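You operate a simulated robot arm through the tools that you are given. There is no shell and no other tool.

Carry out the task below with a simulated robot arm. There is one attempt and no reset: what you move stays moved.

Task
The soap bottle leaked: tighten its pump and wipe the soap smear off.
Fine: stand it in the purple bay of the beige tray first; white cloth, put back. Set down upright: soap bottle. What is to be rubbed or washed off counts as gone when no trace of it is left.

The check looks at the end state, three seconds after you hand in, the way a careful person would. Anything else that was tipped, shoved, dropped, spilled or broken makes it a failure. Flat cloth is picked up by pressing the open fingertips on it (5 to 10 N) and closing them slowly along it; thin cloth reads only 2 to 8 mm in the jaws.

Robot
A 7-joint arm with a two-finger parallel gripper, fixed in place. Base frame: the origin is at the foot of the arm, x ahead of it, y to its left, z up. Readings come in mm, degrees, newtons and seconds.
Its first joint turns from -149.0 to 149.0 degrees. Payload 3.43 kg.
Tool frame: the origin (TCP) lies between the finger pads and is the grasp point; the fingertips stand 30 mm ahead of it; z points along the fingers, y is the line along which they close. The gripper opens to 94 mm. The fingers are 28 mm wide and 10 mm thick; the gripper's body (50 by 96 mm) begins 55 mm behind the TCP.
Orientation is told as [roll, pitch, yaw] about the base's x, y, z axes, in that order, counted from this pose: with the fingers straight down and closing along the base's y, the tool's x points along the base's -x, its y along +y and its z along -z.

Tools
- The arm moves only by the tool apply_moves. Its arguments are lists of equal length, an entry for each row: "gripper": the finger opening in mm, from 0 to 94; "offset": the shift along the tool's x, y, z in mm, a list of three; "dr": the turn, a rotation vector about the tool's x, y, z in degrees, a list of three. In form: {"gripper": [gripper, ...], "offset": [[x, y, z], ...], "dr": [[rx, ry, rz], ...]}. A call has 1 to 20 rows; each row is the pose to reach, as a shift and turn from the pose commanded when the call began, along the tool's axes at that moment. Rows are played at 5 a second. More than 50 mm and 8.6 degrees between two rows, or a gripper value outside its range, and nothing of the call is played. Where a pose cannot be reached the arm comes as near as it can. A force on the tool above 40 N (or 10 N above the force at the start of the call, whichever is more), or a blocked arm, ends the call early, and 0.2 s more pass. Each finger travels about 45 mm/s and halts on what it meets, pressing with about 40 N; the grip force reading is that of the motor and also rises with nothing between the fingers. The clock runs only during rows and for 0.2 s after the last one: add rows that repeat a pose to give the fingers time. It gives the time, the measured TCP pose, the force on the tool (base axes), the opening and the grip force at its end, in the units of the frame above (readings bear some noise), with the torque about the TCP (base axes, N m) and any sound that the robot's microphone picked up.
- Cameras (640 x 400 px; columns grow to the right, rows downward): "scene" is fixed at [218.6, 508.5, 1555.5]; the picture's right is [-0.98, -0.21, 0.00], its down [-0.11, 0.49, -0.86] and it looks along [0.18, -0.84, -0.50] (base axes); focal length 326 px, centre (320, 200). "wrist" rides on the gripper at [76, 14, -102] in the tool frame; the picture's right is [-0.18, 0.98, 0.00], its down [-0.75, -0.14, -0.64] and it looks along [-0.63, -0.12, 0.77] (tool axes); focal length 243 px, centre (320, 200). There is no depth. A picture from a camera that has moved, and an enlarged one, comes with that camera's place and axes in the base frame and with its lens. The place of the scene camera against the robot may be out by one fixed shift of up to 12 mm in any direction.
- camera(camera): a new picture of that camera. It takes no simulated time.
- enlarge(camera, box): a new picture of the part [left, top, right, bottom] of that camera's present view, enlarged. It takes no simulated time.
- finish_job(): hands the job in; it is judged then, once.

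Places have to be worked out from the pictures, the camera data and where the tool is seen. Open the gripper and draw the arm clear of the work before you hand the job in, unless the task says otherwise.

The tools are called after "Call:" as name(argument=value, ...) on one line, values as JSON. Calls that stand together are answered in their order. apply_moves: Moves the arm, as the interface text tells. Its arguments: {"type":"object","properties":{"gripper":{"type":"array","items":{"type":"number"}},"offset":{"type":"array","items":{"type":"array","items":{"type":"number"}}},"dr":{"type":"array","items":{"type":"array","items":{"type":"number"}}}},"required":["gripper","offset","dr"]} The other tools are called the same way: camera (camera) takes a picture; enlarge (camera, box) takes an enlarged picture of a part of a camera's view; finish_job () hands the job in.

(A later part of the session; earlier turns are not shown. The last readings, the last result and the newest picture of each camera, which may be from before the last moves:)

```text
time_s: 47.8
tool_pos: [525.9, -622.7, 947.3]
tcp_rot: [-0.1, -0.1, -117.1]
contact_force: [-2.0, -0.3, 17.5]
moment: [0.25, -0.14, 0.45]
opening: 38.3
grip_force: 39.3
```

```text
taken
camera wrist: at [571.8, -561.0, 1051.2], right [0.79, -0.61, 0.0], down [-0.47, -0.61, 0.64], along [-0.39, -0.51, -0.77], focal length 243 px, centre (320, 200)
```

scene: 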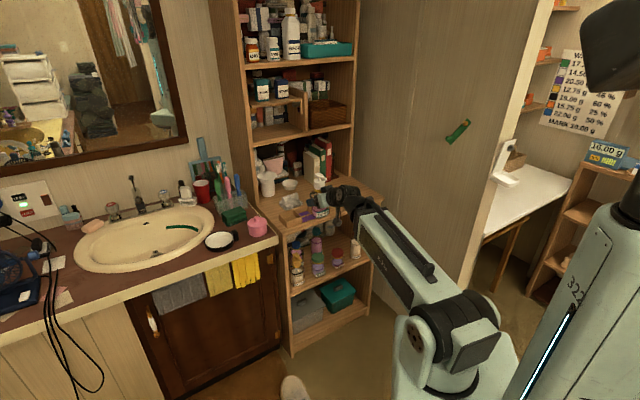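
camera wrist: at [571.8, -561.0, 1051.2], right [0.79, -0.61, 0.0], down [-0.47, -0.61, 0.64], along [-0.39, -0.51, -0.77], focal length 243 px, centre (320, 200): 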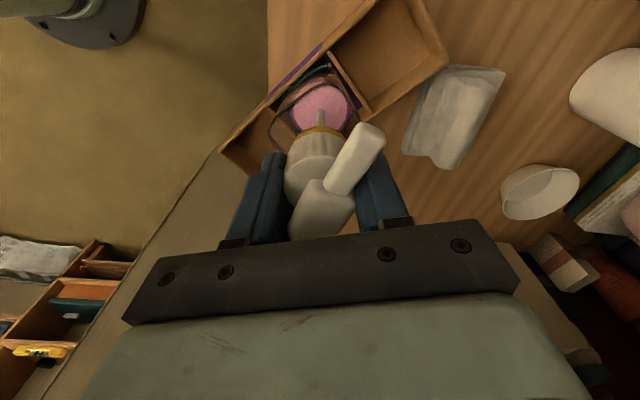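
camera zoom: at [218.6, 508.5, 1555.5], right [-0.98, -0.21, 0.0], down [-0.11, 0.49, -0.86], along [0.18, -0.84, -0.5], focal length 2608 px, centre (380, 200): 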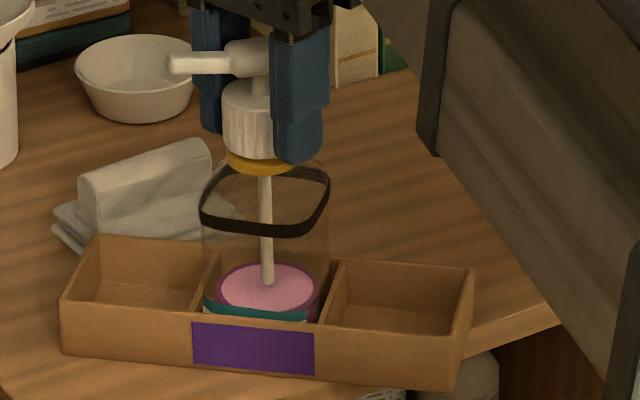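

The torque holds around 0.4 N·m, the tray and body stay still and the pump keeps turning in its thread. Continuing another 24° under the same load.

Call:
apply_moves(gripper=[36, 36, 36, 36, 36, 36, 36], offset=[[0, 0, 0], [0, 0, 0], [0, 0, 0], [0, 0, 0], [0, 0, 0], [0, 0, 0], [0, 0, 0]], dr=[[0, 0, 4], [0, 0, 8], [0, 0, 12], [0, 0, 16], [0, 0, 20], [0, 0, 24], [0, 0, 24]])

Call:
enlarge(camera="scene", box=[295, 175, 330, 225])

Call:
camera(camera="wrist")

```text
time_s: 49.4
tool_pos: [525.4, -621.2, 948.6]
tcp_rot: [0.1, -0.1, -141.2]
contact_force: [-1.7, -4.0, 23.6]
moment: [-0.02, 0.01, 0.4]
opening: 38.1
grip_force: 39.6
```

```text
8.00 times, centred on (312, 200) of scene
camera zoom: at [218.6, 508.5, 1555.5], right [-0.98, -0.21, 0.0], down [-0.11, 0.49, -0.86], along [0.18, -0.84, -0.5], focal length 2608 px, centre (380, 200)
```

zoom: 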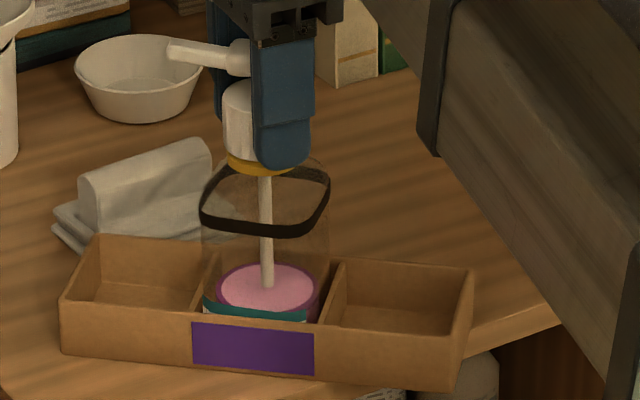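

```text
taken
camera wrist: at [592.6, -585.9, 1051.1], right [0.47, -0.88, 0.0], down [-0.68, -0.36, 0.64], along [-0.56, -0.31, -0.77], focal length 243 px, centre (320, 200)
```

wrist: 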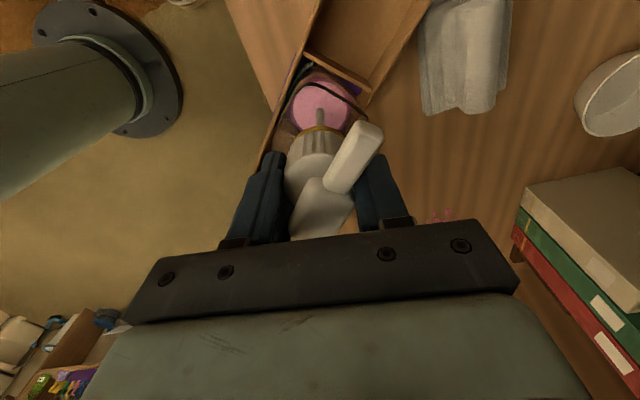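

Still turning with ~0.4 N·m. I'll look closely at the collar to see whether the yellow gap is closing.

Call:
enlarge(camera="scene", box=[300, 180, 324, 200])

Call:
enlarge(camera="wrist", box=[270, 80, 390, 200])

```text
16.00 times, centred on (312, 190) of scene
camera zoom: at [218.6, 508.5, 1555.5], right [-0.98, -0.21, 0.0], down [-0.11, 0.49, -0.86], along [0.18, -0.84, -0.5], focal length 5217 px, centre (448, 360)
```

zoom: 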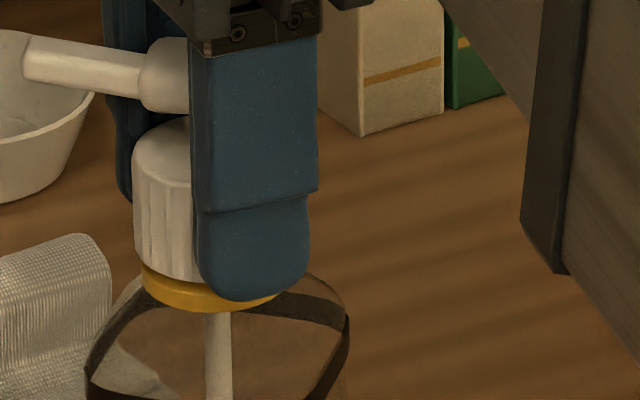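

```text
3.33 times, centred on (330, 140) of wrist
camera zoom: at [592.6, -585.9, 1051.1], right [0.47, -0.88, 0.0], down [-0.68, -0.36, 0.64], along [-0.56, -0.31, -0.77], focal length 809 px, centre (287, 400)
```

zoom: 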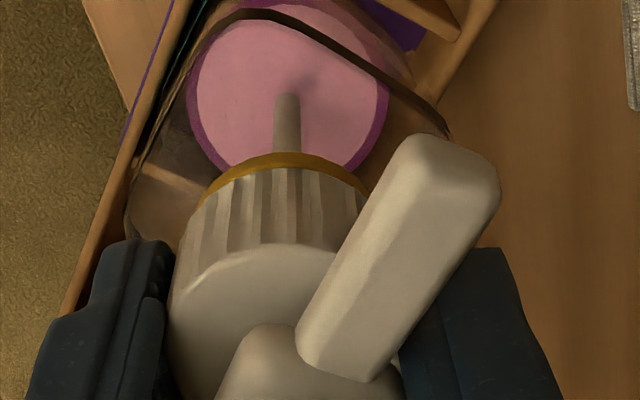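

The yellow band is visibly narrower than before, so the pump is screwing down. I'll continue 32° more under load.

Call:
apply_moves(gripper=[36, 36, 36, 36, 36, 36, 36, 36, 36], offset=[[0, 0, 0], [0, 0, 0], [0, 0, 0], [0, 0, 0], [0, 0, 0], [0, 0, 0], [0, 0, 0], [0, 0, 0], [0, 0, 0]], dr=[[0, 0, 4], [0, 0, 8], [0, 0, 12], [0, 0, 16], [0, 0, 20], [0, 0, 24], [0, 0, 28], [0, 0, 32], [0, 0, 32]])

Call:
enlarge(camera="scene", box=[295, 175, 330, 225])

Call:
enlarge(camera="wrist", box=[270, 80, 390, 200])

```text
time_s: 51.4
tool_pos: [525.8, -622.3, 947.2]
tcp_rot: [0.0, 0.0, -173.0]
contact_force: [-2.4, -0.1, 18.4]
moment: [0.07, -0.05, 0.64]
opening: 38.2
grip_force: 39.7
```

```text
8.00 times, centred on (312, 200) of scene
camera zoom: at [218.6, 508.5, 1555.5], right [-0.98, -0.21, 0.0], down [-0.11, 0.49, -0.86], along [0.18, -0.84, -0.5], focal length 2608 px, centre (380, 200)
```

zoom: 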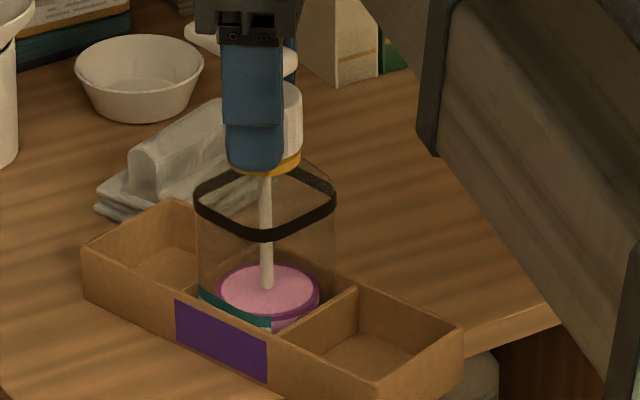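

```text
3.33 times, centred on (330, 140) of wrist
camera zoom: at [601.8, -627.3, 1051.2], right [-0.06, -1.0, 0.0], down [-0.77, 0.05, 0.64], along [-0.64, 0.04, -0.77], focal length 809 px, centre (287, 400)
```

zoom: 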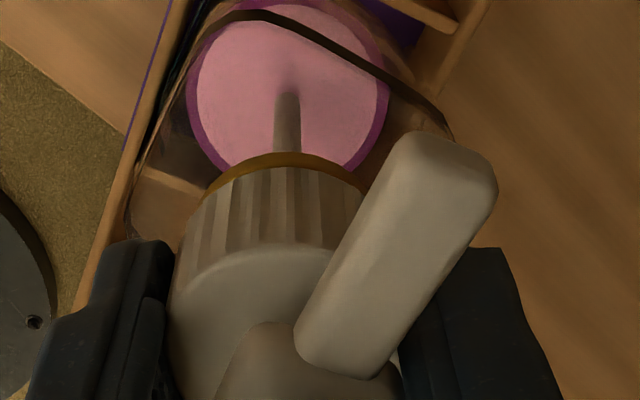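

Now the torque reached 0.64 N·m and everything turned as one piece (tray included), so the thread is at or near its stop. I'll press harder and try a few more degrees to confirm it's tight.

Call:
apply_moves(gripper=[36, 36, 36, 36, 36, 36], offset=[[0, 0, 0.7], [0, 0, 1.4], [0, 0, 1.4], [0, 0, 1.4], [0, 0, 1.4], [0, 0, 1.4]], dr=[[0, 0, 0], [0, 0, 0], [0, 0, 2], [0, 0, 4], [0, 0, 5], [0, 0, 5]])

Call:
enlarge(camera="scene", box=[295, 175, 330, 225])

Call:
enlarge(camera="wrist", box=[270, 80, 390, 200])

```text
time_s: 52.3
tool_pos: [525.7, -622.6, 946.9]
tcp_rot: [0.2, 0.0, -175.3]
contact_force: [-2.2, 2.8, 11.3]
moment: [0.38, 0.07, 0.52]
opening: 38.1
grip_force: 39.7
stopped in row 4: the force on the tool passed its limit at 41 N (the readings are from after the stop); the commanded pose is now the measured one
```

```text
8.00 times, centred on (312, 200) of scene
camera zoom: at [218.6, 508.5, 1555.5], right [-0.98, -0.21, 0.0], down [-0.11, 0.49, -0.86], along [0.18, -0.84, -0.5], focal length 2608 px, centre (380, 200)
```

zoom: 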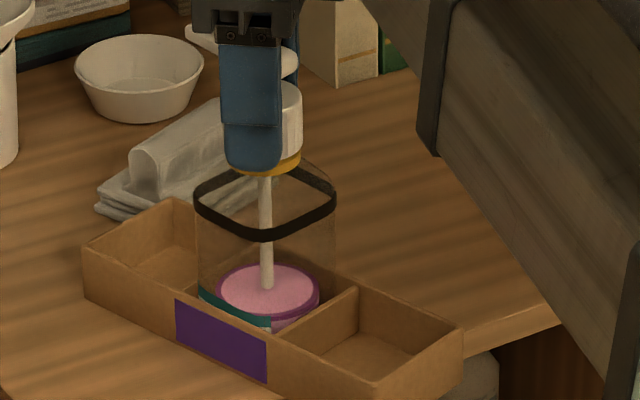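

```text
3.33 times, centred on (330, 140) of wrist
camera zoom: at [601.3, -630.5, 1051.3], right [-0.1, -0.99, 0.0], down [-0.76, 0.08, 0.64], along [-0.64, 0.07, -0.77], focal length 809 px, centre (287, 400)
```

zoom: 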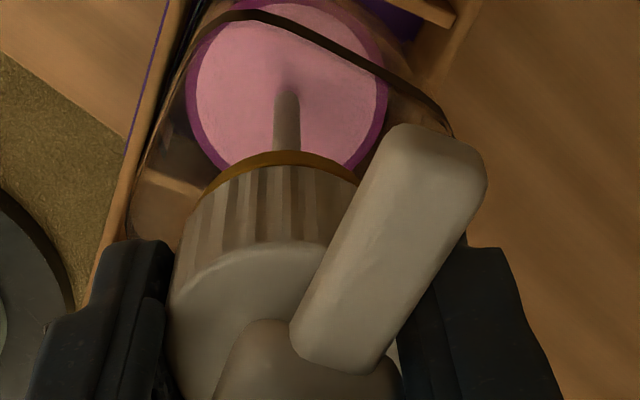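

It won't turn further even at the force limit (the fingers just began to slip on the cap), so the pump is tight. I'll release the cap and lift straight up.

Call:
apply_moves(gripper=[38, 42, 50, 60, 72, 84, 94, 94, 94, 94, 94, 94], offset=[[0, 0, 0], [0, 0, 0], [0, 0, 0], [0, 0, 0], [0, 0, 0], [0, 0, 0], [0, 0, 0], [0, 0, -15], [0, 0, -35], [0, 0, -60], [0, 0, -90], [0, 0, -90]], dr=[[0, 0, 0], [0, 0, 0], [0, 0, 0], [0, 0, 0], [0, 0, 0], [0, 0, 0], [0, 0, 0], [0, 0, 0], [0, 0, 0], [0, 0, 0], [0, 0, 0], [0, 0, 0]])

Call:
camera(camera="wrist")

Call:
enlarge(camera="scene", box=[270, 155, 350, 235])

```text
time_s: 53.7
tool_pos: [525.5, -622.7, 948.7]
tcp_rot: [0.1, 0.1, -175.5]
contact_force: [0.2, -0.3, 0.0]
moment: [-0.01, -0.02, -0.02]
opening: 84.2
grip_force: 0.1
stopped in row 6: the force on the tool passed its limit at 41 N (the readings are from after the stop); the commanded pose is now the measured one
```

```text
taken
camera wrist: at [602.1, -631.3, 1051.8], right [-0.1, -0.99, 0.0], down [-0.76, 0.08, 0.64], along [-0.64, 0.07, -0.77], focal length 243 px, centre (320, 200)
```

wrist: 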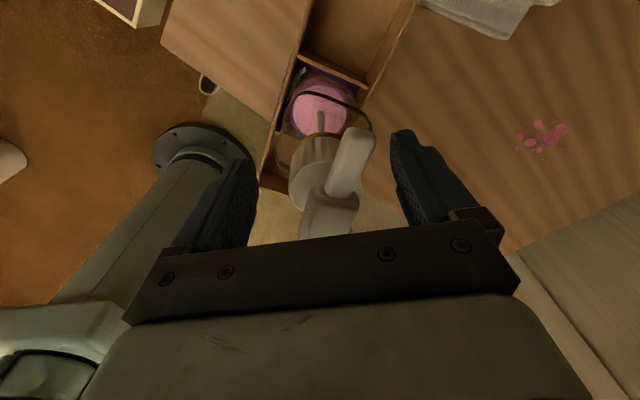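

```text
5.00 times, centred on (310, 195) of scene
camera zoom: at [218.6, 508.5, 1555.5], right [-0.98, -0.21, 0.0], down [-0.11, 0.49, -0.86], along [0.18, -0.84, -0.5], focal length 1630 px, centre (370, 225)
```

zoom: 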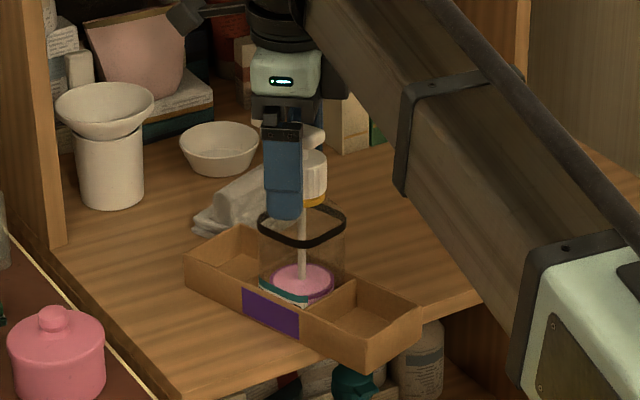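

The gripper is open (84 mm) and no load remains; the bottle stands. I'll lift up gently.

Call:
apply_moves(gripper=[88, 94, 94, 94, 94, 94, 94, 94], offset=[[0, 0, 0], [0, 0, -3], [0, 0, -8], [0, 0, -18], [0, 0, -35], [0, 0, -60], [0, 0, -90], [0, 0, -90]], dr=[[0, 0, 0], [0, 0, 0], [0, 0, 0], [0, 0, 0], [0, 0, 0], [0, 0, 0], [0, 0, 0], [0, 0, 0]])

Call:
camera(camera="wrist")

Call:
enlarge(camera="scene", box=[270, 155, 350, 235])

```text
time_s: 55.5
tool_pos: [526.2, -622.0, 1038.1]
tcp_rot: [0.1, 0.1, -175.5]
contact_force: [0.2, 0.4, 0.7]
moment: [0.01, 0.0, -0.01]
opening: 93.8
grip_force: 0.0
```

```text
taken
camera wrist: at [602.4, -630.3, 1141.0], right [-0.1, -0.99, 0.0], down [-0.76, 0.08, 0.64], along [-0.64, 0.07, -0.77], focal length 243 px, centre (320, 200)
```

wrist: 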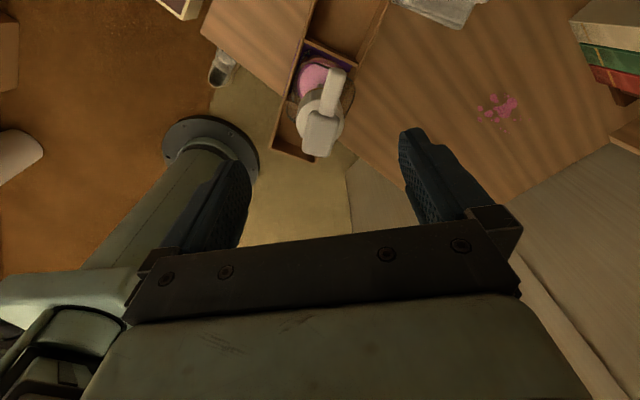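

```text
5.00 times, centred on (310, 195) of scene
camera zoom: at [218.6, 508.5, 1555.5], right [-0.98, -0.21, 0.0], down [-0.11, 0.49, -0.86], along [0.18, -0.84, -0.5], focal length 1630 px, centre (370, 225)
```

zoom: 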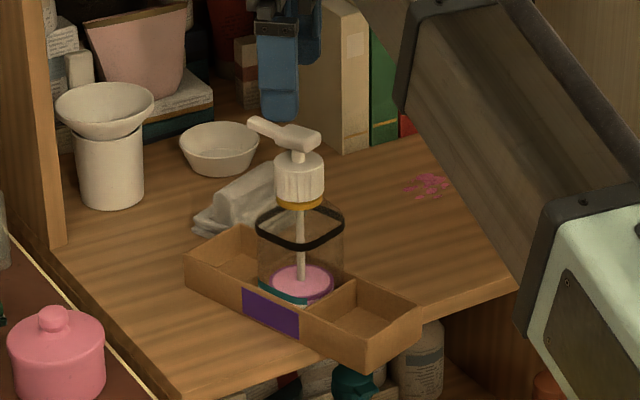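

The bottle stands freely, pump tight. I'll swing the hand back to yaw -45° in front and above, to measure how the tray and cloth now lie.

Call:
apply_moves(gripper=[94, 94, 94, 94, 94, 94, 94, 94, 94, 94, 94, 94, 94, 94, 94, 94, 94], offset=[[-1, -5, -10], [-2, -9, -20], [-3, -14, -30], [-4, -18, -42], [-5, -23, -42], [-7, -27, -42], [-8, -32, -42], [-9, -36, -42], [-10, -41, -42], [-11, -45, -42], [-12, -50, -42], [-13, -54, -42], [-14, -59, -42], [-15, -64, -42], [-16, -68, -42], [-17.4, -72.6, -42], [-17.4, -72.6, -42]], dr=[[0, 0, -8.16], [0, 0, -16.3], [0, 0, -24.5], [0, 0, -32.6], [0, 0, -40.8], [0, 0, -48.9], [0, 0, -57.1], [0, 0, -65.3], [0, 0, -73.4], [0, 0, -81.6], [0, 0, -89.7], [0, 0, -97.9], [0, 0, -106], [0, 0, -114.2], [0, 0, -122.3], [0, 0, -130.5], [0, 0, -130.5]])

Call:
camera(camera="wrist")

Call:
enlarge(camera="wrist", box=[200, 50, 440, 230])

Call:
enlarge(camera="scene", box=[270, 165, 350, 235])

```text
time_s: 59.1
tool_pos: [503.3, -551.5, 1079.1]
tcp_rot: [0.0, -0.1, -44.7]
contact_force: [0.0, 0.7, 0.6]
moment: [0.01, 0.01, 0.02]
opening: 93.9
grip_force: 0.0
```

```text
taken
camera wrist: at [457.4, -488.2, 1183.2], right [0.82, 0.57, 0.0], down [0.43, -0.63, 0.64], along [0.37, -0.53, -0.77], focal length 243 px, centre (320, 200)
```

wrist: 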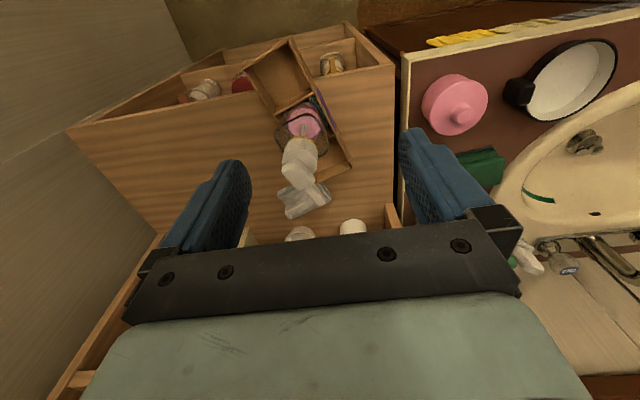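

```text
2.22 times, centred on (320, 140) of wrist
camera zoom: at [457.4, -488.2, 1183.2], right [0.82, 0.57, 0.0], down [0.43, -0.63, 0.64], along [0.37, -0.53, -0.77], focal length 539 px, centre (320, 333)
```

zoom: 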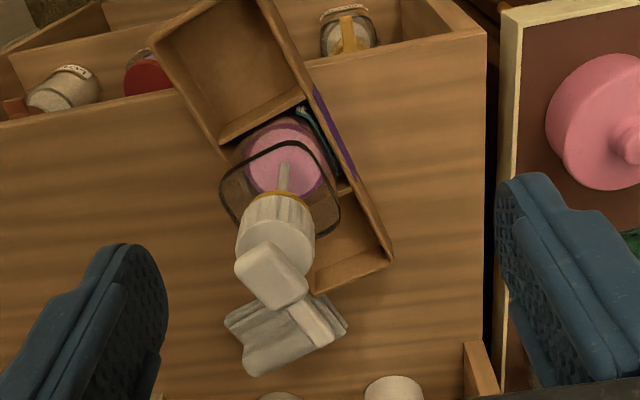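

```text
5.71 times, centred on (310, 200) of scene
camera zoom: at [218.6, 508.5, 1555.5], right [-0.98, -0.21, 0.0], down [-0.11, 0.49, -0.86], along [0.18, -0.84, -0.5], focal length 1863 px, centre (377, 200)
```

zoom: 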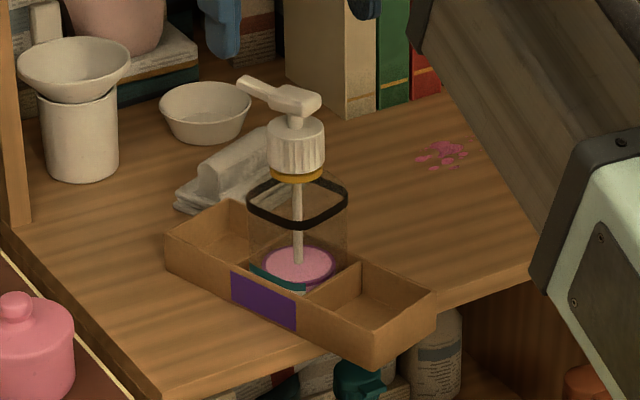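

The tray is now turned about 72° clockwise about the bottle (so the pump turned ~90° to its stop), and it pushed the cloth a little. I'll restore the tray: its original centre was (529, -624) at azimuth 45°, now (522, -622) at -27°. I'll grip its near end wall from above, starting by moving over it with matching yaw.

Call:
apply_moves(gripper=[94, 90, 80, 70, 60, 50, 44, 40, 40, 40, 40, 40, 40, 40], offset=[[4, -8, 0], [8, -15, 0], [12, -23, 0], [16, -31, 5], [19, -39, 10], [23, -46, 20], [27, -54, 30], [30, -62, 45], [33.3, -68.3, 60], [33.3, -68.3, 85], [33.3, -68.3, 110], [33.3, -68.3, 130], [33.3, -68.3, 149], [33.3, -68.3, 149]], dr=[[0, 0, 8], [0, 0, 16], [0, 0, 24], [0, 0, 32], [0, 0, 40], [0, 0, 48], [0, 0, 56], [0, 0, 64], [0, 0, 72], [0, 0, 72], [0, 0, 72], [0, 0, 72], [0, 0, 72], [0, 0, 72]])

Call:
camera(camera="wrist")

Call:
enlarge(camera="wrist", box=[200, 80, 440, 240])

Call:
enlarge(camera="scene", box=[280, 165, 360, 235])

```text
time_s: 62.1
tool_pos: [431.3, -576.8, 930.1]
tcp_rot: [0.0, -0.1, -116.9]
contact_force: [-0.7, 0.6, 0.3]
moment: [-0.01, 0.01, -0.05]
opening: 40.2
grip_force: 0.0
```

```text
taken
camera wrist: at [477.4, -515.9, 1034.0], right [0.79, -0.61, 0.0], down [-0.47, -0.61, 0.64], along [-0.39, -0.51, -0.77], focal length 243 px, centre (320, 200)
```

wrist: 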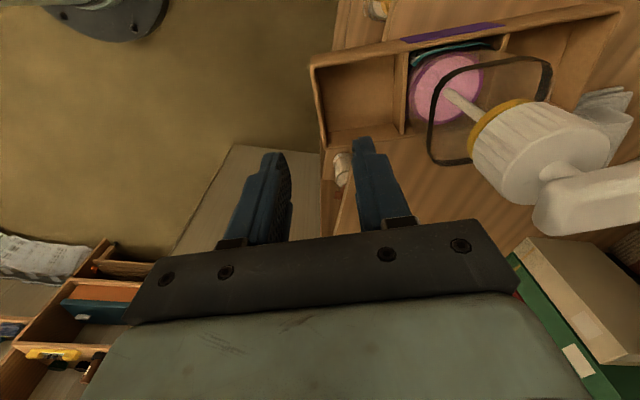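

```text
2.50 times, centred on (320, 160) of wrist
camera zoom: at [477.4, -515.9, 1034.0], right [0.79, -0.61, 0.0], down [-0.47, -0.61, 0.64], along [-0.39, -0.51, -0.77], focal length 606 px, centre (320, 300)
```

zoom: 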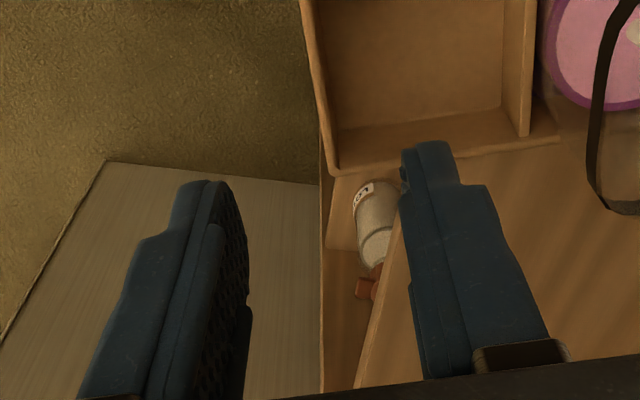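

```text
5.71 times, centred on (320, 200) of scene
camera zoom: at [218.6, 508.5, 1555.5], right [-0.98, -0.21, 0.0], down [-0.11, 0.49, -0.86], along [0.18, -0.84, -0.5], focal length 1863 px, centre (320, 200)
```

zoom: 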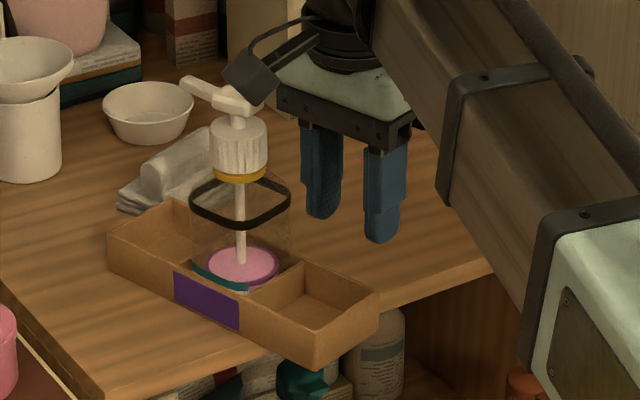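

The end wall lies exactly under the tool centre and parallel to the pads. I'll descend to straddle it (TCP z 843).

Call:
apply_moves(gripper=[40, 40, 40, 40, 40, 40, 40], offset=[[0.3, 0.5, 18], [0.3, 0.5, 36], [0.3, 0.5, 54], [0.3, 0.5, 68], [0.3, 0.5, 78], [0.3, 0.5, 87], [0.3, 0.5, 87]], dr=[[0, 0, 0], [0, 0, 0], [0, 0, 0], [0, 0, 0], [0, 0, 0], [0, 0, 0], [0, 0, 0]])

Call:
camera(camera="wrist")

Call:
enlarge(camera="scene", box=[280, 165, 360, 235])

```text
time_s: 63.7
tool_pos: [432.8, -577.2, 843.6]
tcp_rot: [0.2, -0.1, -116.8]
contact_force: [0.1, -0.2, 0.4]
moment: [0.03, -0.02, 0.0]
opening: 40.2
grip_force: 0.1
```

```text
taken
camera wrist: at [478.3, -516.1, 947.0], right [0.79, -0.61, 0.0], down [-0.47, -0.61, 0.64], along [-0.39, -0.51, -0.77], focal length 243 px, centre (320, 200)
```

wrist: 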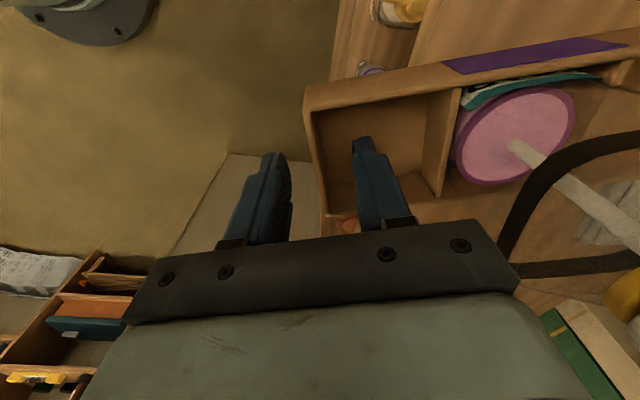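

```text
5.71 times, centred on (320, 200) of scene
camera zoom: at [218.6, 508.5, 1555.5], right [-0.98, -0.21, 0.0], down [-0.11, 0.49, -0.86], along [0.18, -0.84, -0.5], focal length 1863 px, centre (320, 200)
```

zoom: 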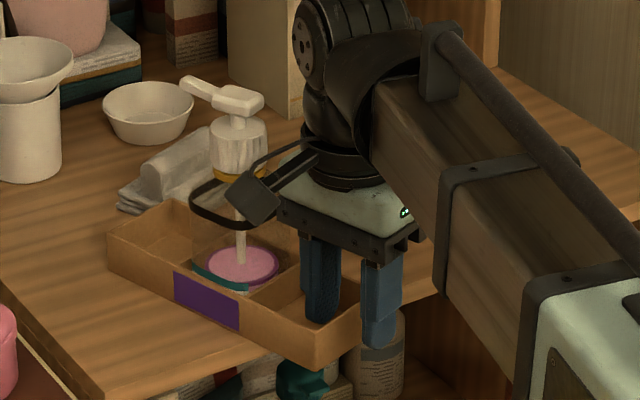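

One finger is inside the empty bay and one outside. I'll close on the wall slowly.

Call:
apply_moves(gripper=[33, 26, 19, 13, 9, 6, 4, 2, 0, 0], offset=[[0, 0, 0], [0, 0, 0], [0, 0, 0], [0, 0, 0], [0, 0, 0], [0, 0, 0], [0, 0, 0], [0, 0, 0], [0, 0, 0], [0, 0, 0]], dr=[[0, 0, 0], [0, 0, 0], [0, 0, 0], [0, 0, 0], [0, 0, 0], [0, 0, 0], [0, 0, 0], [0, 0, 0], [0, 0, 0], [0, 0, 0]])

Call:
camera(camera="wrist")

```text
time_s: 65.9
tool_pos: [431.6, -577.8, 843.8]
tcp_rot: [0.1, -0.1, -117.0]
contact_force: [0.2, -1.2, 0.1]
moment: [-0.11, 0.14, -0.11]
opening: 3.4
grip_force: 38.0
```

```text
taken
camera wrist: at [478.3, -516.2, 947.0], right [0.79, -0.61, 0.0], down [-0.47, -0.61, 0.64], along [-0.39, -0.51, -0.77], focal length 243 px, centre (320, 200)
```

wrist: 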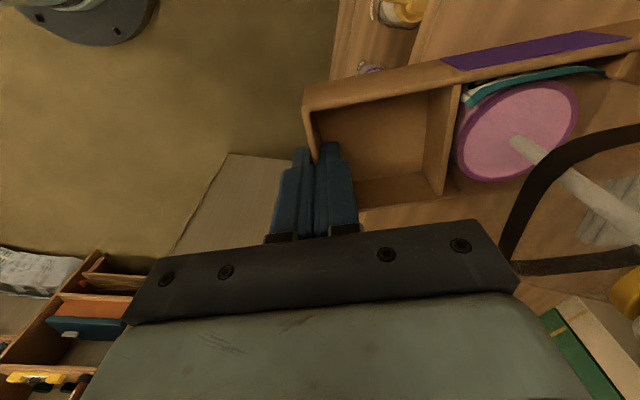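

The wall (3.4 mm) is gripped. I'll swing the tray back counter-clockwise about its centre, first 24° and check.

Call:
apply_moves(gripper=[0, 0, 0, 0, 0], offset=[[-10.4, 1.3, 0], [-20.6, 3.7, 0], [-30.6, 7.2, 0], [-40.3, 11.8, 0], [-40.3, 11.8, 0]], dr=[[0, 0, -5.98], [0, 0, -11.97], [0, 0, -17.95], [0, 0, -23.93], [0, 0, -23.93]])

Call:
enlarge(camera="scene", box=[270, 165, 350, 235])

Call:
camera(camera="wrist")

```text
time_s: 67.1
tool_pos: [424.6, -617.9, 843.9]
tcp_rot: [0.0, -0.1, -92.8]
contact_force: [0.3, 0.4, 0.7]
moment: [0.02, 0.12, -0.12]
opening: 3.5
grip_force: 38.0
```

```text
5.71 times, centred on (310, 200) of scene
camera zoom: at [218.6, 508.5, 1555.5], right [-0.98, -0.21, 0.0], down [-0.11, 0.49, -0.86], along [0.18, -0.84, -0.5], focal length 1863 px, centre (377, 200)
```

zoom: 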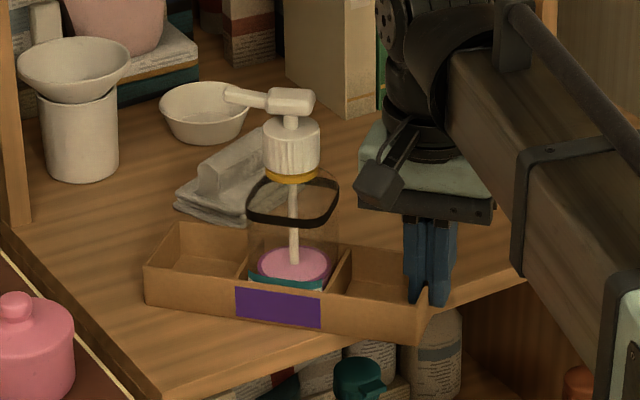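

```text
taken
camera wrist: at [441.2, -543.7, 947.1], right [0.97, -0.23, 0.0], down [-0.18, -0.74, 0.64], along [-0.15, -0.63, -0.77], focal length 243 px, centre (320, 200)
```

wrist: 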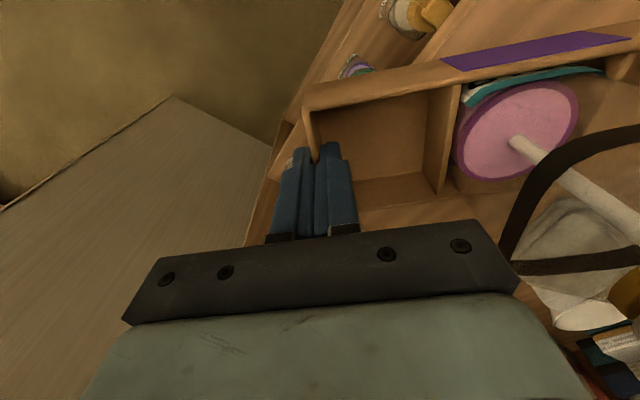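

The tray and bottle follow smoothly. Continuing the remaining 48°.

Call:
apply_moves(gripper=[0, 0, 0, 0, 0, 0, 0, 0, 0], offset=[[-10.7, 1.3, 0], [-21.2, 3.7, 0], [-31.4, 7.2, 0], [-41.4, 11.7, 0], [-50.9, 17.2, 0], [-59.8, 23.7, 0], [-68, 31, 0], [-75.5, 39.2, 0], [-75.5, 39.2, 0]], dr=[[0, 0, -5.98], [0, 0, -11.97], [0, 0, -17.95], [0, 0, -23.93], [0, 0, -29.92], [0, 0, -35.9], [0, 0, -41.88], [0, 0, -47.87], [0, 0, -47.87]])

Call:
enlarge(camera="scene", box=[270, 165, 350, 235])

Call:
enlarge(camera="scene", box=[284, 196, 336, 230])

```text
time_s: 69.1
tool_pos: [460.6, -696.0, 843.9]
tcp_rot: [0.0, -0.1, -45.1]
contact_force: [1.3, -1.0, 0.5]
moment: [0.02, 0.02, -0.19]
opening: 3.5
grip_force: 38.0
```

```text
5.71 times, centred on (310, 200) of scene
camera zoom: at [218.6, 508.5, 1555.5], right [-0.98, -0.21, 0.0], down [-0.11, 0.49, -0.86], along [0.18, -0.84, -0.5], focal length 1863 px, centre (377, 200)
```

zoom: 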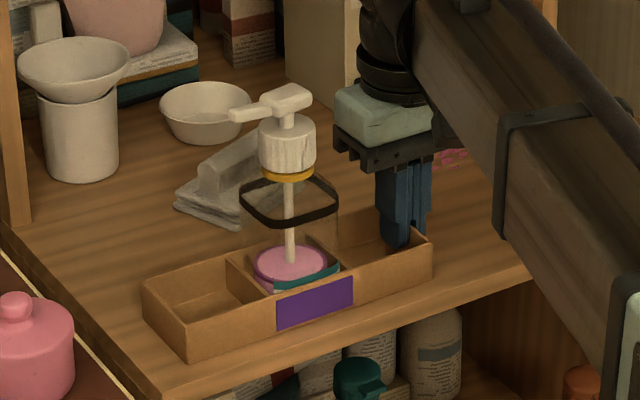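

```text
11.76 times, centred on (310, 213) of scene
camera zoom: at [218.6, 508.5, 1555.5], right [-0.98, -0.21, 0.0], down [-0.11, 0.49, -0.86], along [0.18, -0.84, -0.5], focal length 3836 px, centre (438, 47)
```

zoom: 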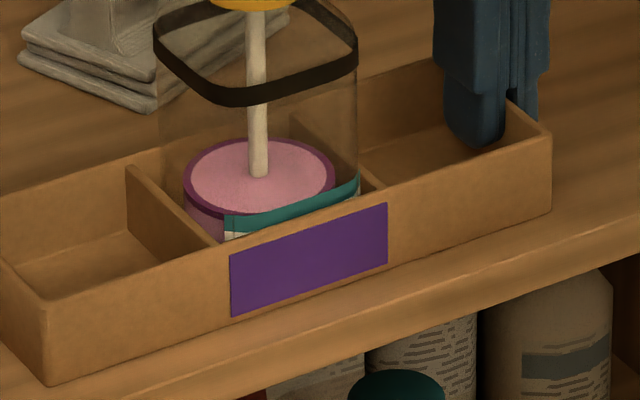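

The tray corners and the label match the original picture to within a pixel. I'll release the wall and rise.

Call:
apply_moves(gripper=[6, 12, 20, 30, 30, 30, 30, 30, 30, 30], offset=[[0, 0, 0], [0, 0, 0], [0, 0, 0], [0, 0, 0], [0, 0, -10], [0, 0, -30], [0, 0, -60], [0, 0, -100], [0, 0, -140], [0, 0, -180]], dr=[[0, 0, 0], [0, 0, 0], [0, 0, 0], [0, 0, 0], [0, 0, 0], [0, 0, 0], [0, 0, 0], [0, 0, 0], [0, 0, 0], [0, 0, 0]])

Call:
camera(camera="wrist")

Call:
enlarge(camera="scene", box=[270, 165, 350, 235])

```text
time_s: 71.3
tool_pos: [460.1, -696.6, 1024.5]
tcp_rot: [0.0, -0.1, -45.2]
contact_force: [0.4, 0.0, -0.6]
moment: [0.0, -0.01, -0.01]
opening: 30.0
grip_force: 0.0
```

```text
taken
camera wrist: at [415.0, -632.6, 1128.0], right [0.83, 0.56, 0.0], down [0.43, -0.63, 0.64], along [0.36, -0.53, -0.77], focal length 243 px, centre (320, 200)
```

wrist: 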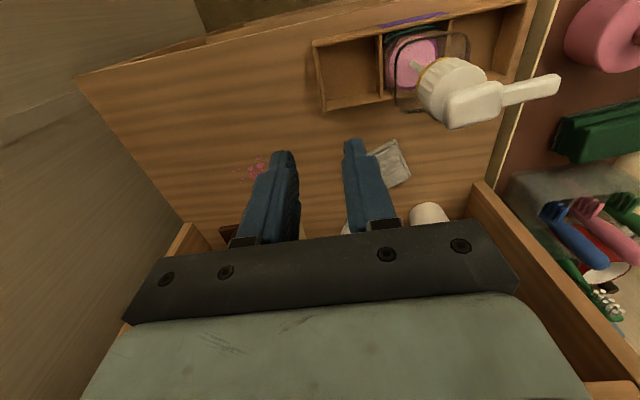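

```text
5.71 times, centred on (310, 200) of scene
camera zoom: at [218.6, 508.5, 1555.5], right [-0.98, -0.21, 0.0], down [-0.11, 0.49, -0.86], along [0.18, -0.84, -0.5], focal length 1863 px, centre (377, 200)
```

zoom: 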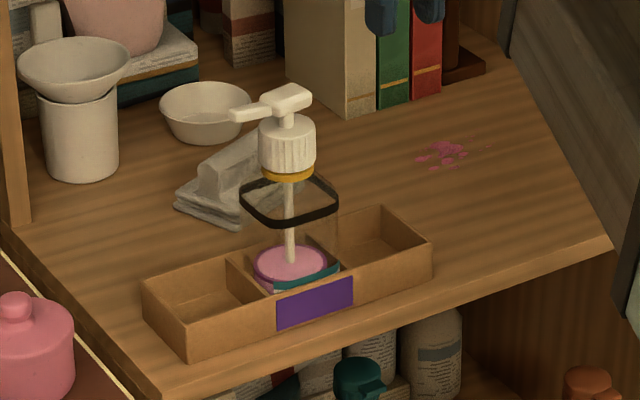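

The bottle stands in the restored tray with the purple label in front. Next I'll find the cloth precisely, viewing from above.

Call:
apply_moves(gripper=[40, 50, 60, 70, 70], offset=[[0, 5, -36], [-10, 40, -36], [-20, 75, -36], [-30.4, 110.8, -36], [-30.4, 110.8, -36]], dr=[[0, 0, 0], [0, 0, 0], [0, 0, 0], [0, 0, 0], [0, 0, 0]])

Call:
camera(camera="wrist")

Call:
enlarge(camera="wrist", box=[240, 90, 400, 220])

```text
time_s: 72.5
tool_pos: [559.4, -639.3, 1061.2]
tcp_rot: [0.0, -0.1, -45.1]
contact_force: [1.2, -0.7, 0.4]
moment: [-0.01, -0.02, -0.02]
opening: 70.0
grip_force: 0.0
```

```text
taken
camera wrist: at [515.3, -575.4, 1162.8], right [0.83, 0.56, 0.0], down [0.43, -0.63, 0.64], along [0.36, -0.53, -0.77], focal length 243 px, centre (320, 200)
```

wrist: 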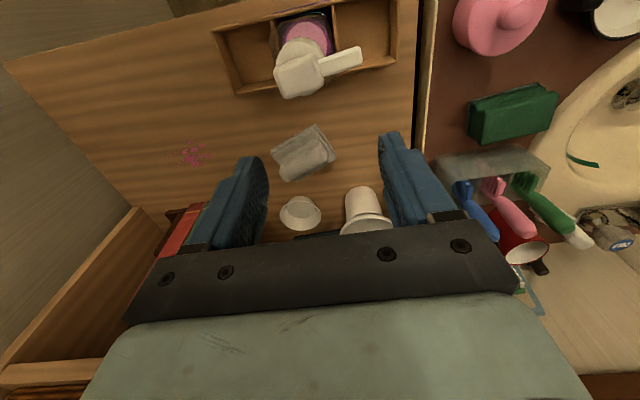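

```text
3.08 times, centred on (320, 155) of wrist
camera zoom: at [515.3, -575.4, 1162.8], right [0.83, 0.56, 0.0], down [0.43, -0.63, 0.64], along [0.36, -0.53, -0.77], focal length 746 px, centre (320, 338)
```

zoom: 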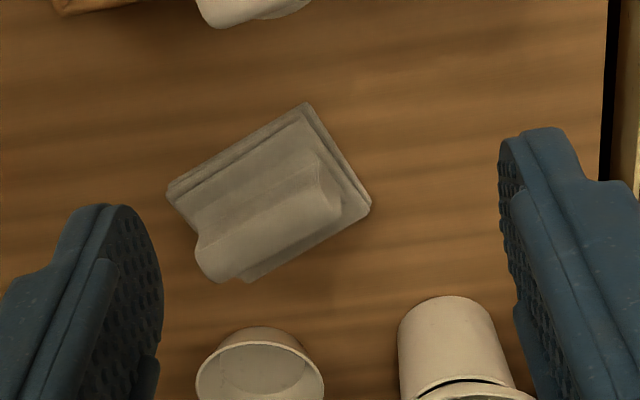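

The cloth now lies turned ~21° with its centre near (608, -757), its ridge on top. Since the bottle stands between the robot and the cloth, I need to know how low the forearm hangs; I'll check the scene picture.

Call:
camera(camera="scene")

Call:
enlarge(camera="scene", box=[270, 80, 510, 380])

```text
taken
```

scene: 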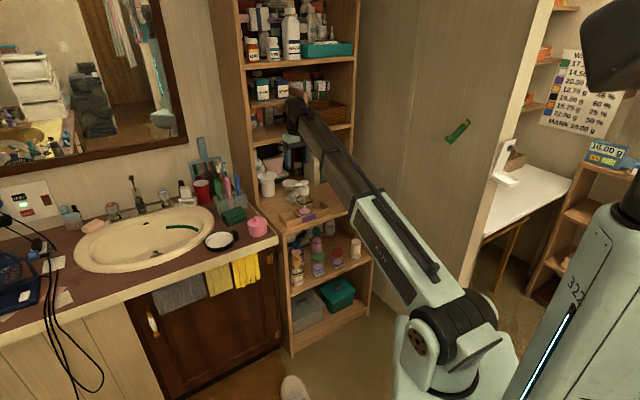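

```text
1.33 times, centred on (390, 230) of scene
camera zoom: at [218.6, 508.5, 1555.5], right [-0.98, -0.21, 0.0], down [-0.11, 0.49, -0.86], along [0.18, -0.84, -0.5], focal length 435 px, centre (227, 160)
```

zoom: 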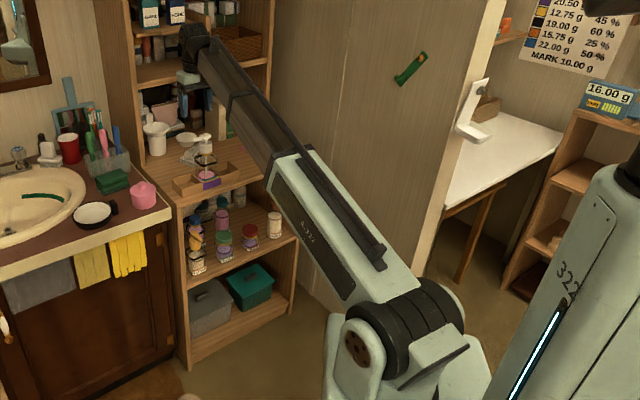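

The arm is a straight telescoping boom from a shoulder at about z 1000, so above the bottle it should clear the pump by ~10–20 mm while picking the cloth; I'll verify it while descending. First a closer look at the cloth's ridge.

Call:
enlarge(camera="wrist", box=[265, 115, 345, 190])

Call:
enlarge(camera="scene", box=[285, 175, 325, 210])

```text
5.33 times, centred on (305, 152) of wrist
camera zoom: at [515.3, -575.4, 1162.8], right [0.83, 0.56, 0.0], down [0.43, -0.63, 0.64], along [0.36, -0.53, -0.77], focal length 1294 px, centre (400, 453)
```

zoom: 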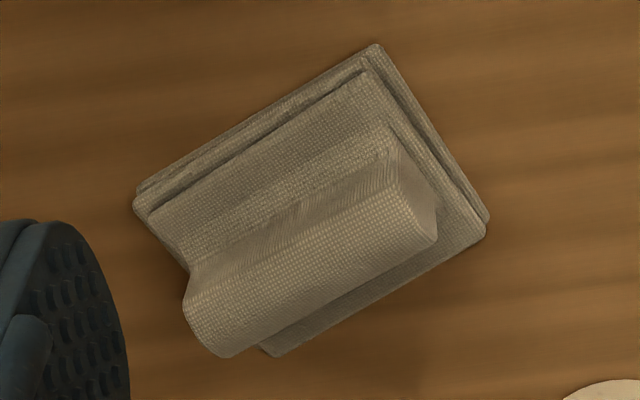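

```text
11.43 times, centred on (305, 192) of scene
camera zoom: at [218.6, 508.5, 1555.5], right [-0.98, -0.21, 0.0], down [-0.11, 0.49, -0.86], along [0.18, -0.84, -0.5], focal length 3726 px, centre (491, 286)
```

zoom: 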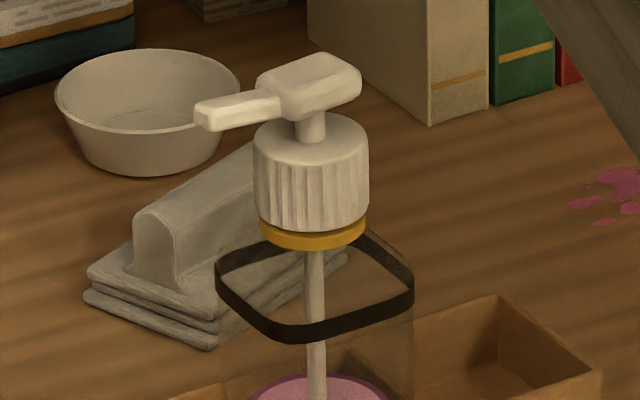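

The ridge is ~18 mm thick, z≈812–840, mid at about (606, -755), direction ~65°. I'll bring the hand above it with the jaws across the ridge (yaw -115°).

Call:
apply_moves(gripper=[70, 70, 70, 65, 60, 60, 60, 60, 60, 60, 60, 60, 60], offset=[[-13, -5, 0], [-26, -11, 0], [-38, -16, 0], [-51, -22, 0], [-64, -27, 0], [-77, -32, 10], [-89, -38, 20], [-102, -43, 30], [-114.8, -48.7, 45], [-114.8, -48.7, 65], [-114.8, -48.7, 85], [-114.8, -48.7, 100], [-114.8, -48.7, 100]], dr=[[0, 0, 7.8], [0, 0, 15.5], [0, 0, 23.3], [0, 0, 31], [0, 0, 38.8], [0, 0, 46.6], [0, 0, 54.4], [0, 0, 62.1], [0, 0, 69.9], [0, 0, 69.9], [0, 0, 69.9], [0, 0, 69.9], [0, 0, 69.9]])

Call:
camera(camera="wrist")

Call:
enlarge(camera="scene", box=[270, 130, 370, 220])

```text
time_s: 75.3
tool_pos: [606.4, -753.0, 961.1]
tcp_rot: [0.1, -0.1, -115.0]
contact_force: [-0.5, -0.2, 0.4]
moment: [-0.03, -0.02, 0.01]
opening: 59.8
grip_force: 0.1
```

```text
taken
camera wrist: at [649.7, -691.8, 1063.6], right [0.81, -0.58, 0.0], down [-0.45, -0.62, 0.64], along [-0.37, -0.52, -0.77], focal length 243 px, centre (320, 200)
```

wrist: 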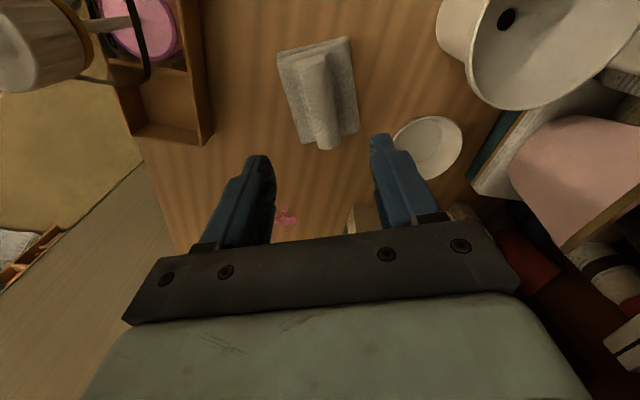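

```text
4.44 times, centred on (320, 175) of scene
camera zoom: at [218.6, 508.5, 1555.5], right [-0.98, -0.21, 0.0], down [-0.11, 0.49, -0.86], along [0.18, -0.84, -0.5], focal length 1449 px, centre (320, 311)
```

zoom: 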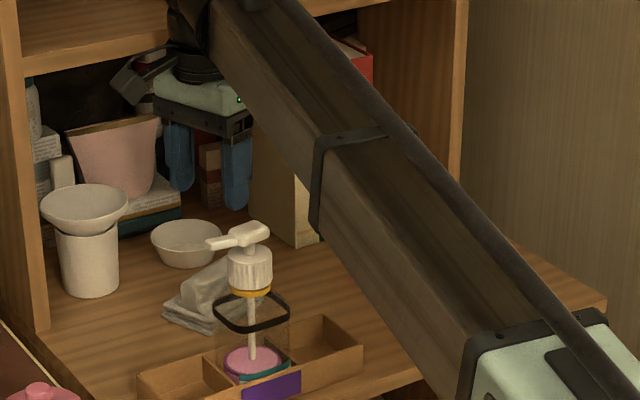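

The ridge is centred between the jaws and aligned. I'll descend in stages, first to z 890, watching the boom over the bottle.

Call:
apply_moves(gripper=[60, 60, 60, 60, 60], offset=[[0, 0, 18], [0, 0, 36], [0, 0, 54], [0, 0, 71], [0, 0, 71]], dr=[[0, 0, 0], [0, 0, 0], [0, 0, 0], [0, 0, 0], [0, 0, 0]])

Call:
camera(camera="wrist")

Call:
enlarge(camera="scene", box=[270, 140, 370, 220])

```text
time_s: 76.5
tool_pos: [606.6, -755.4, 889.7]
tcp_rot: [0.1, 0.0, -115.1]
contact_force: [-0.7, -0.3, -0.2]
moment: [0.0, 0.0, -0.01]
opening: 60.1
grip_force: 0.1
```

```text
taken
camera wrist: at [650.0, -692.2, 992.7], right [0.81, -0.58, 0.0], down [-0.45, -0.62, 0.64], along [-0.37, -0.52, -0.77], focal length 243 px, centre (320, 200)
```

wrist: 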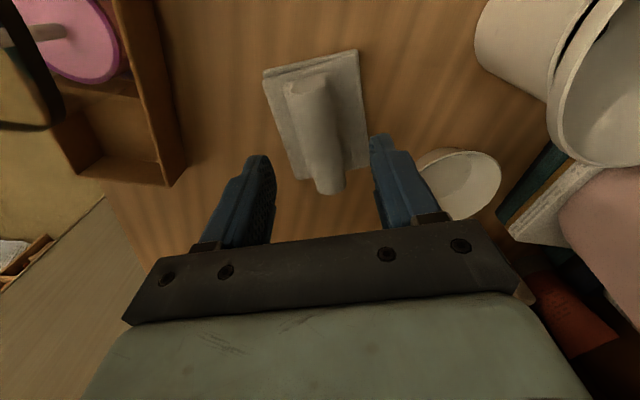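

```text
5.00 times, centred on (320, 180) of scene
camera zoom: at [218.6, 508.5, 1555.5], right [-0.98, -0.21, 0.0], down [-0.11, 0.49, -0.86], along [0.18, -0.84, -0.5], focal length 1630 px, centre (320, 300)
```

zoom: 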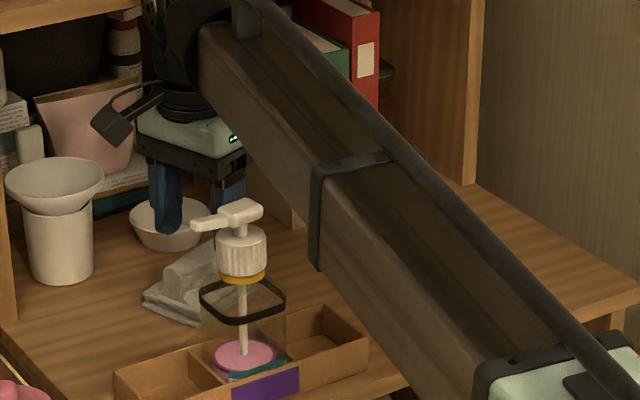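

The boom is only ~60 mm thick and passes well above the pump. Lowering to z 848 to straddle the ridge.

Call:
apply_moves(gripper=[60, 60, 60, 60, 60], offset=[[0, 0, 12], [0, 0, 24], [0, 0, 34], [0, 0, 42], [0, 0, 42]], dr=[[0, 0, 0], [0, 0, 0], [0, 0, 0], [0, 0, 0], [0, 0, 0]])

Call:
camera(camera="wrist")

Call:
enlarge(camera="scene", box=[270, 140, 370, 220])

```text
time_s: 77.7
tool_pos: [607.0, -753.6, 847.1]
tcp_rot: [0.1, -0.1, -115.0]
contact_force: [0.3, -0.4, 7.8]
moment: [0.03, 0.08, -0.02]
opening: 59.9
grip_force: 0.1
```

```text
taken
camera wrist: at [650.5, -691.8, 951.2], right [0.81, -0.58, 0.0], down [-0.45, -0.62, 0.64], along [-0.37, -0.52, -0.77], focal length 243 px, centre (320, 200)
```

wrist: 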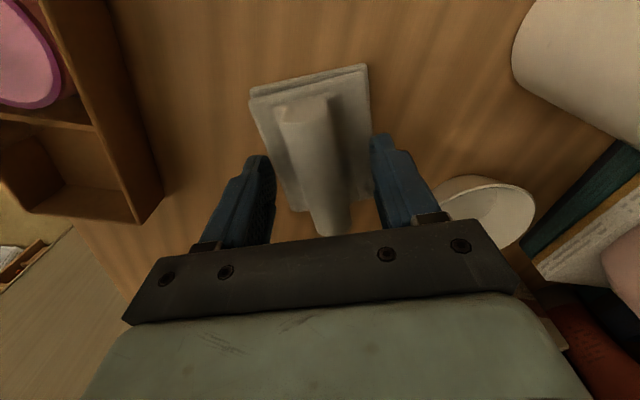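

```text
5.00 times, centred on (320, 180) of scene
camera zoom: at [218.6, 508.5, 1555.5], right [-0.98, -0.21, 0.0], down [-0.11, 0.49, -0.86], along [0.18, -0.84, -0.5], focal length 1630 px, centre (320, 300)
```

zoom: 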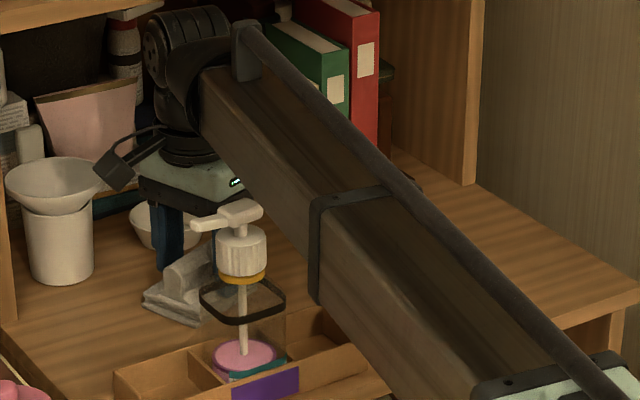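

The fingertips touch the folded stack with 7.8 N — just right. I'll close slowly on the ridge.

Call:
apply_moves(gripper=[55, 50, 46, 42, 38, 34, 30, 26, 22, 19, 16, 13, 10, 8, 6, 4, 2, 0, 0, 0], offset=[[0, 0, 0], [0, 0, 0], [0, 0, 0], [0, 0, 0], [0, 0, 0], [0, 0, 0], [0, 0, 0], [0, 0, 0], [0, 0, 0], [0, 0, 0], [0, 0, 0], [0, 0, 0], [0, 0, 0], [0, 0, 0], [0, 0, 0], [0, 0, 0], [0, 0, 0], [0, 0, 0], [0, 0, 0], [0, 0, 0]], dr=[[0, 0, 0], [0, 0, 0], [0, 0, 0], [0, 0, 0], [0, 0, 0], [0, 0, 0], [0, 0, 0], [0, 0, 0], [0, 0, 0], [0, 0, 0], [0, 0, 0], [0, 0, 0], [0, 0, 0], [0, 0, 0], [0, 0, 0], [0, 0, 0], [0, 0, 0], [0, 0, 0], [0, 0, 0], [0, 0, 0]])

Call:
camera(camera="wrist")

```text
time_s: 81.9
tool_pos: [606.6, -753.9, 848.7]
tcp_rot: [0.1, 0.0, -115.0]
contact_force: [1.3, -0.7, 13.8]
moment: [0.05, 0.05, 0.06]
opening: 27.5
grip_force: 39.6
```

```text
taken
camera wrist: at [650.2, -691.6, 951.2], right [0.81, -0.58, 0.0], down [-0.45, -0.62, 0.64], along [-0.37, -0.52, -0.77], focal length 243 px, centre (320, 200)
```

wrist: 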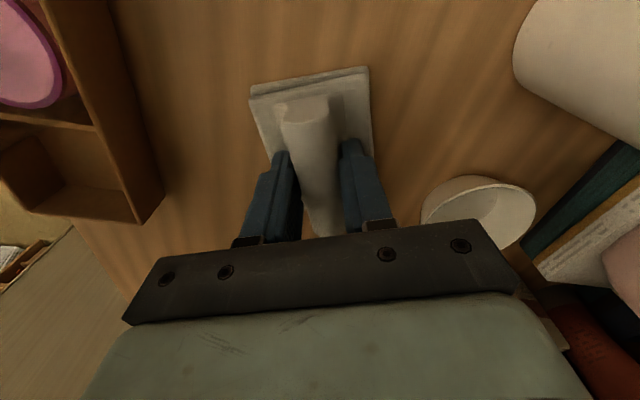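

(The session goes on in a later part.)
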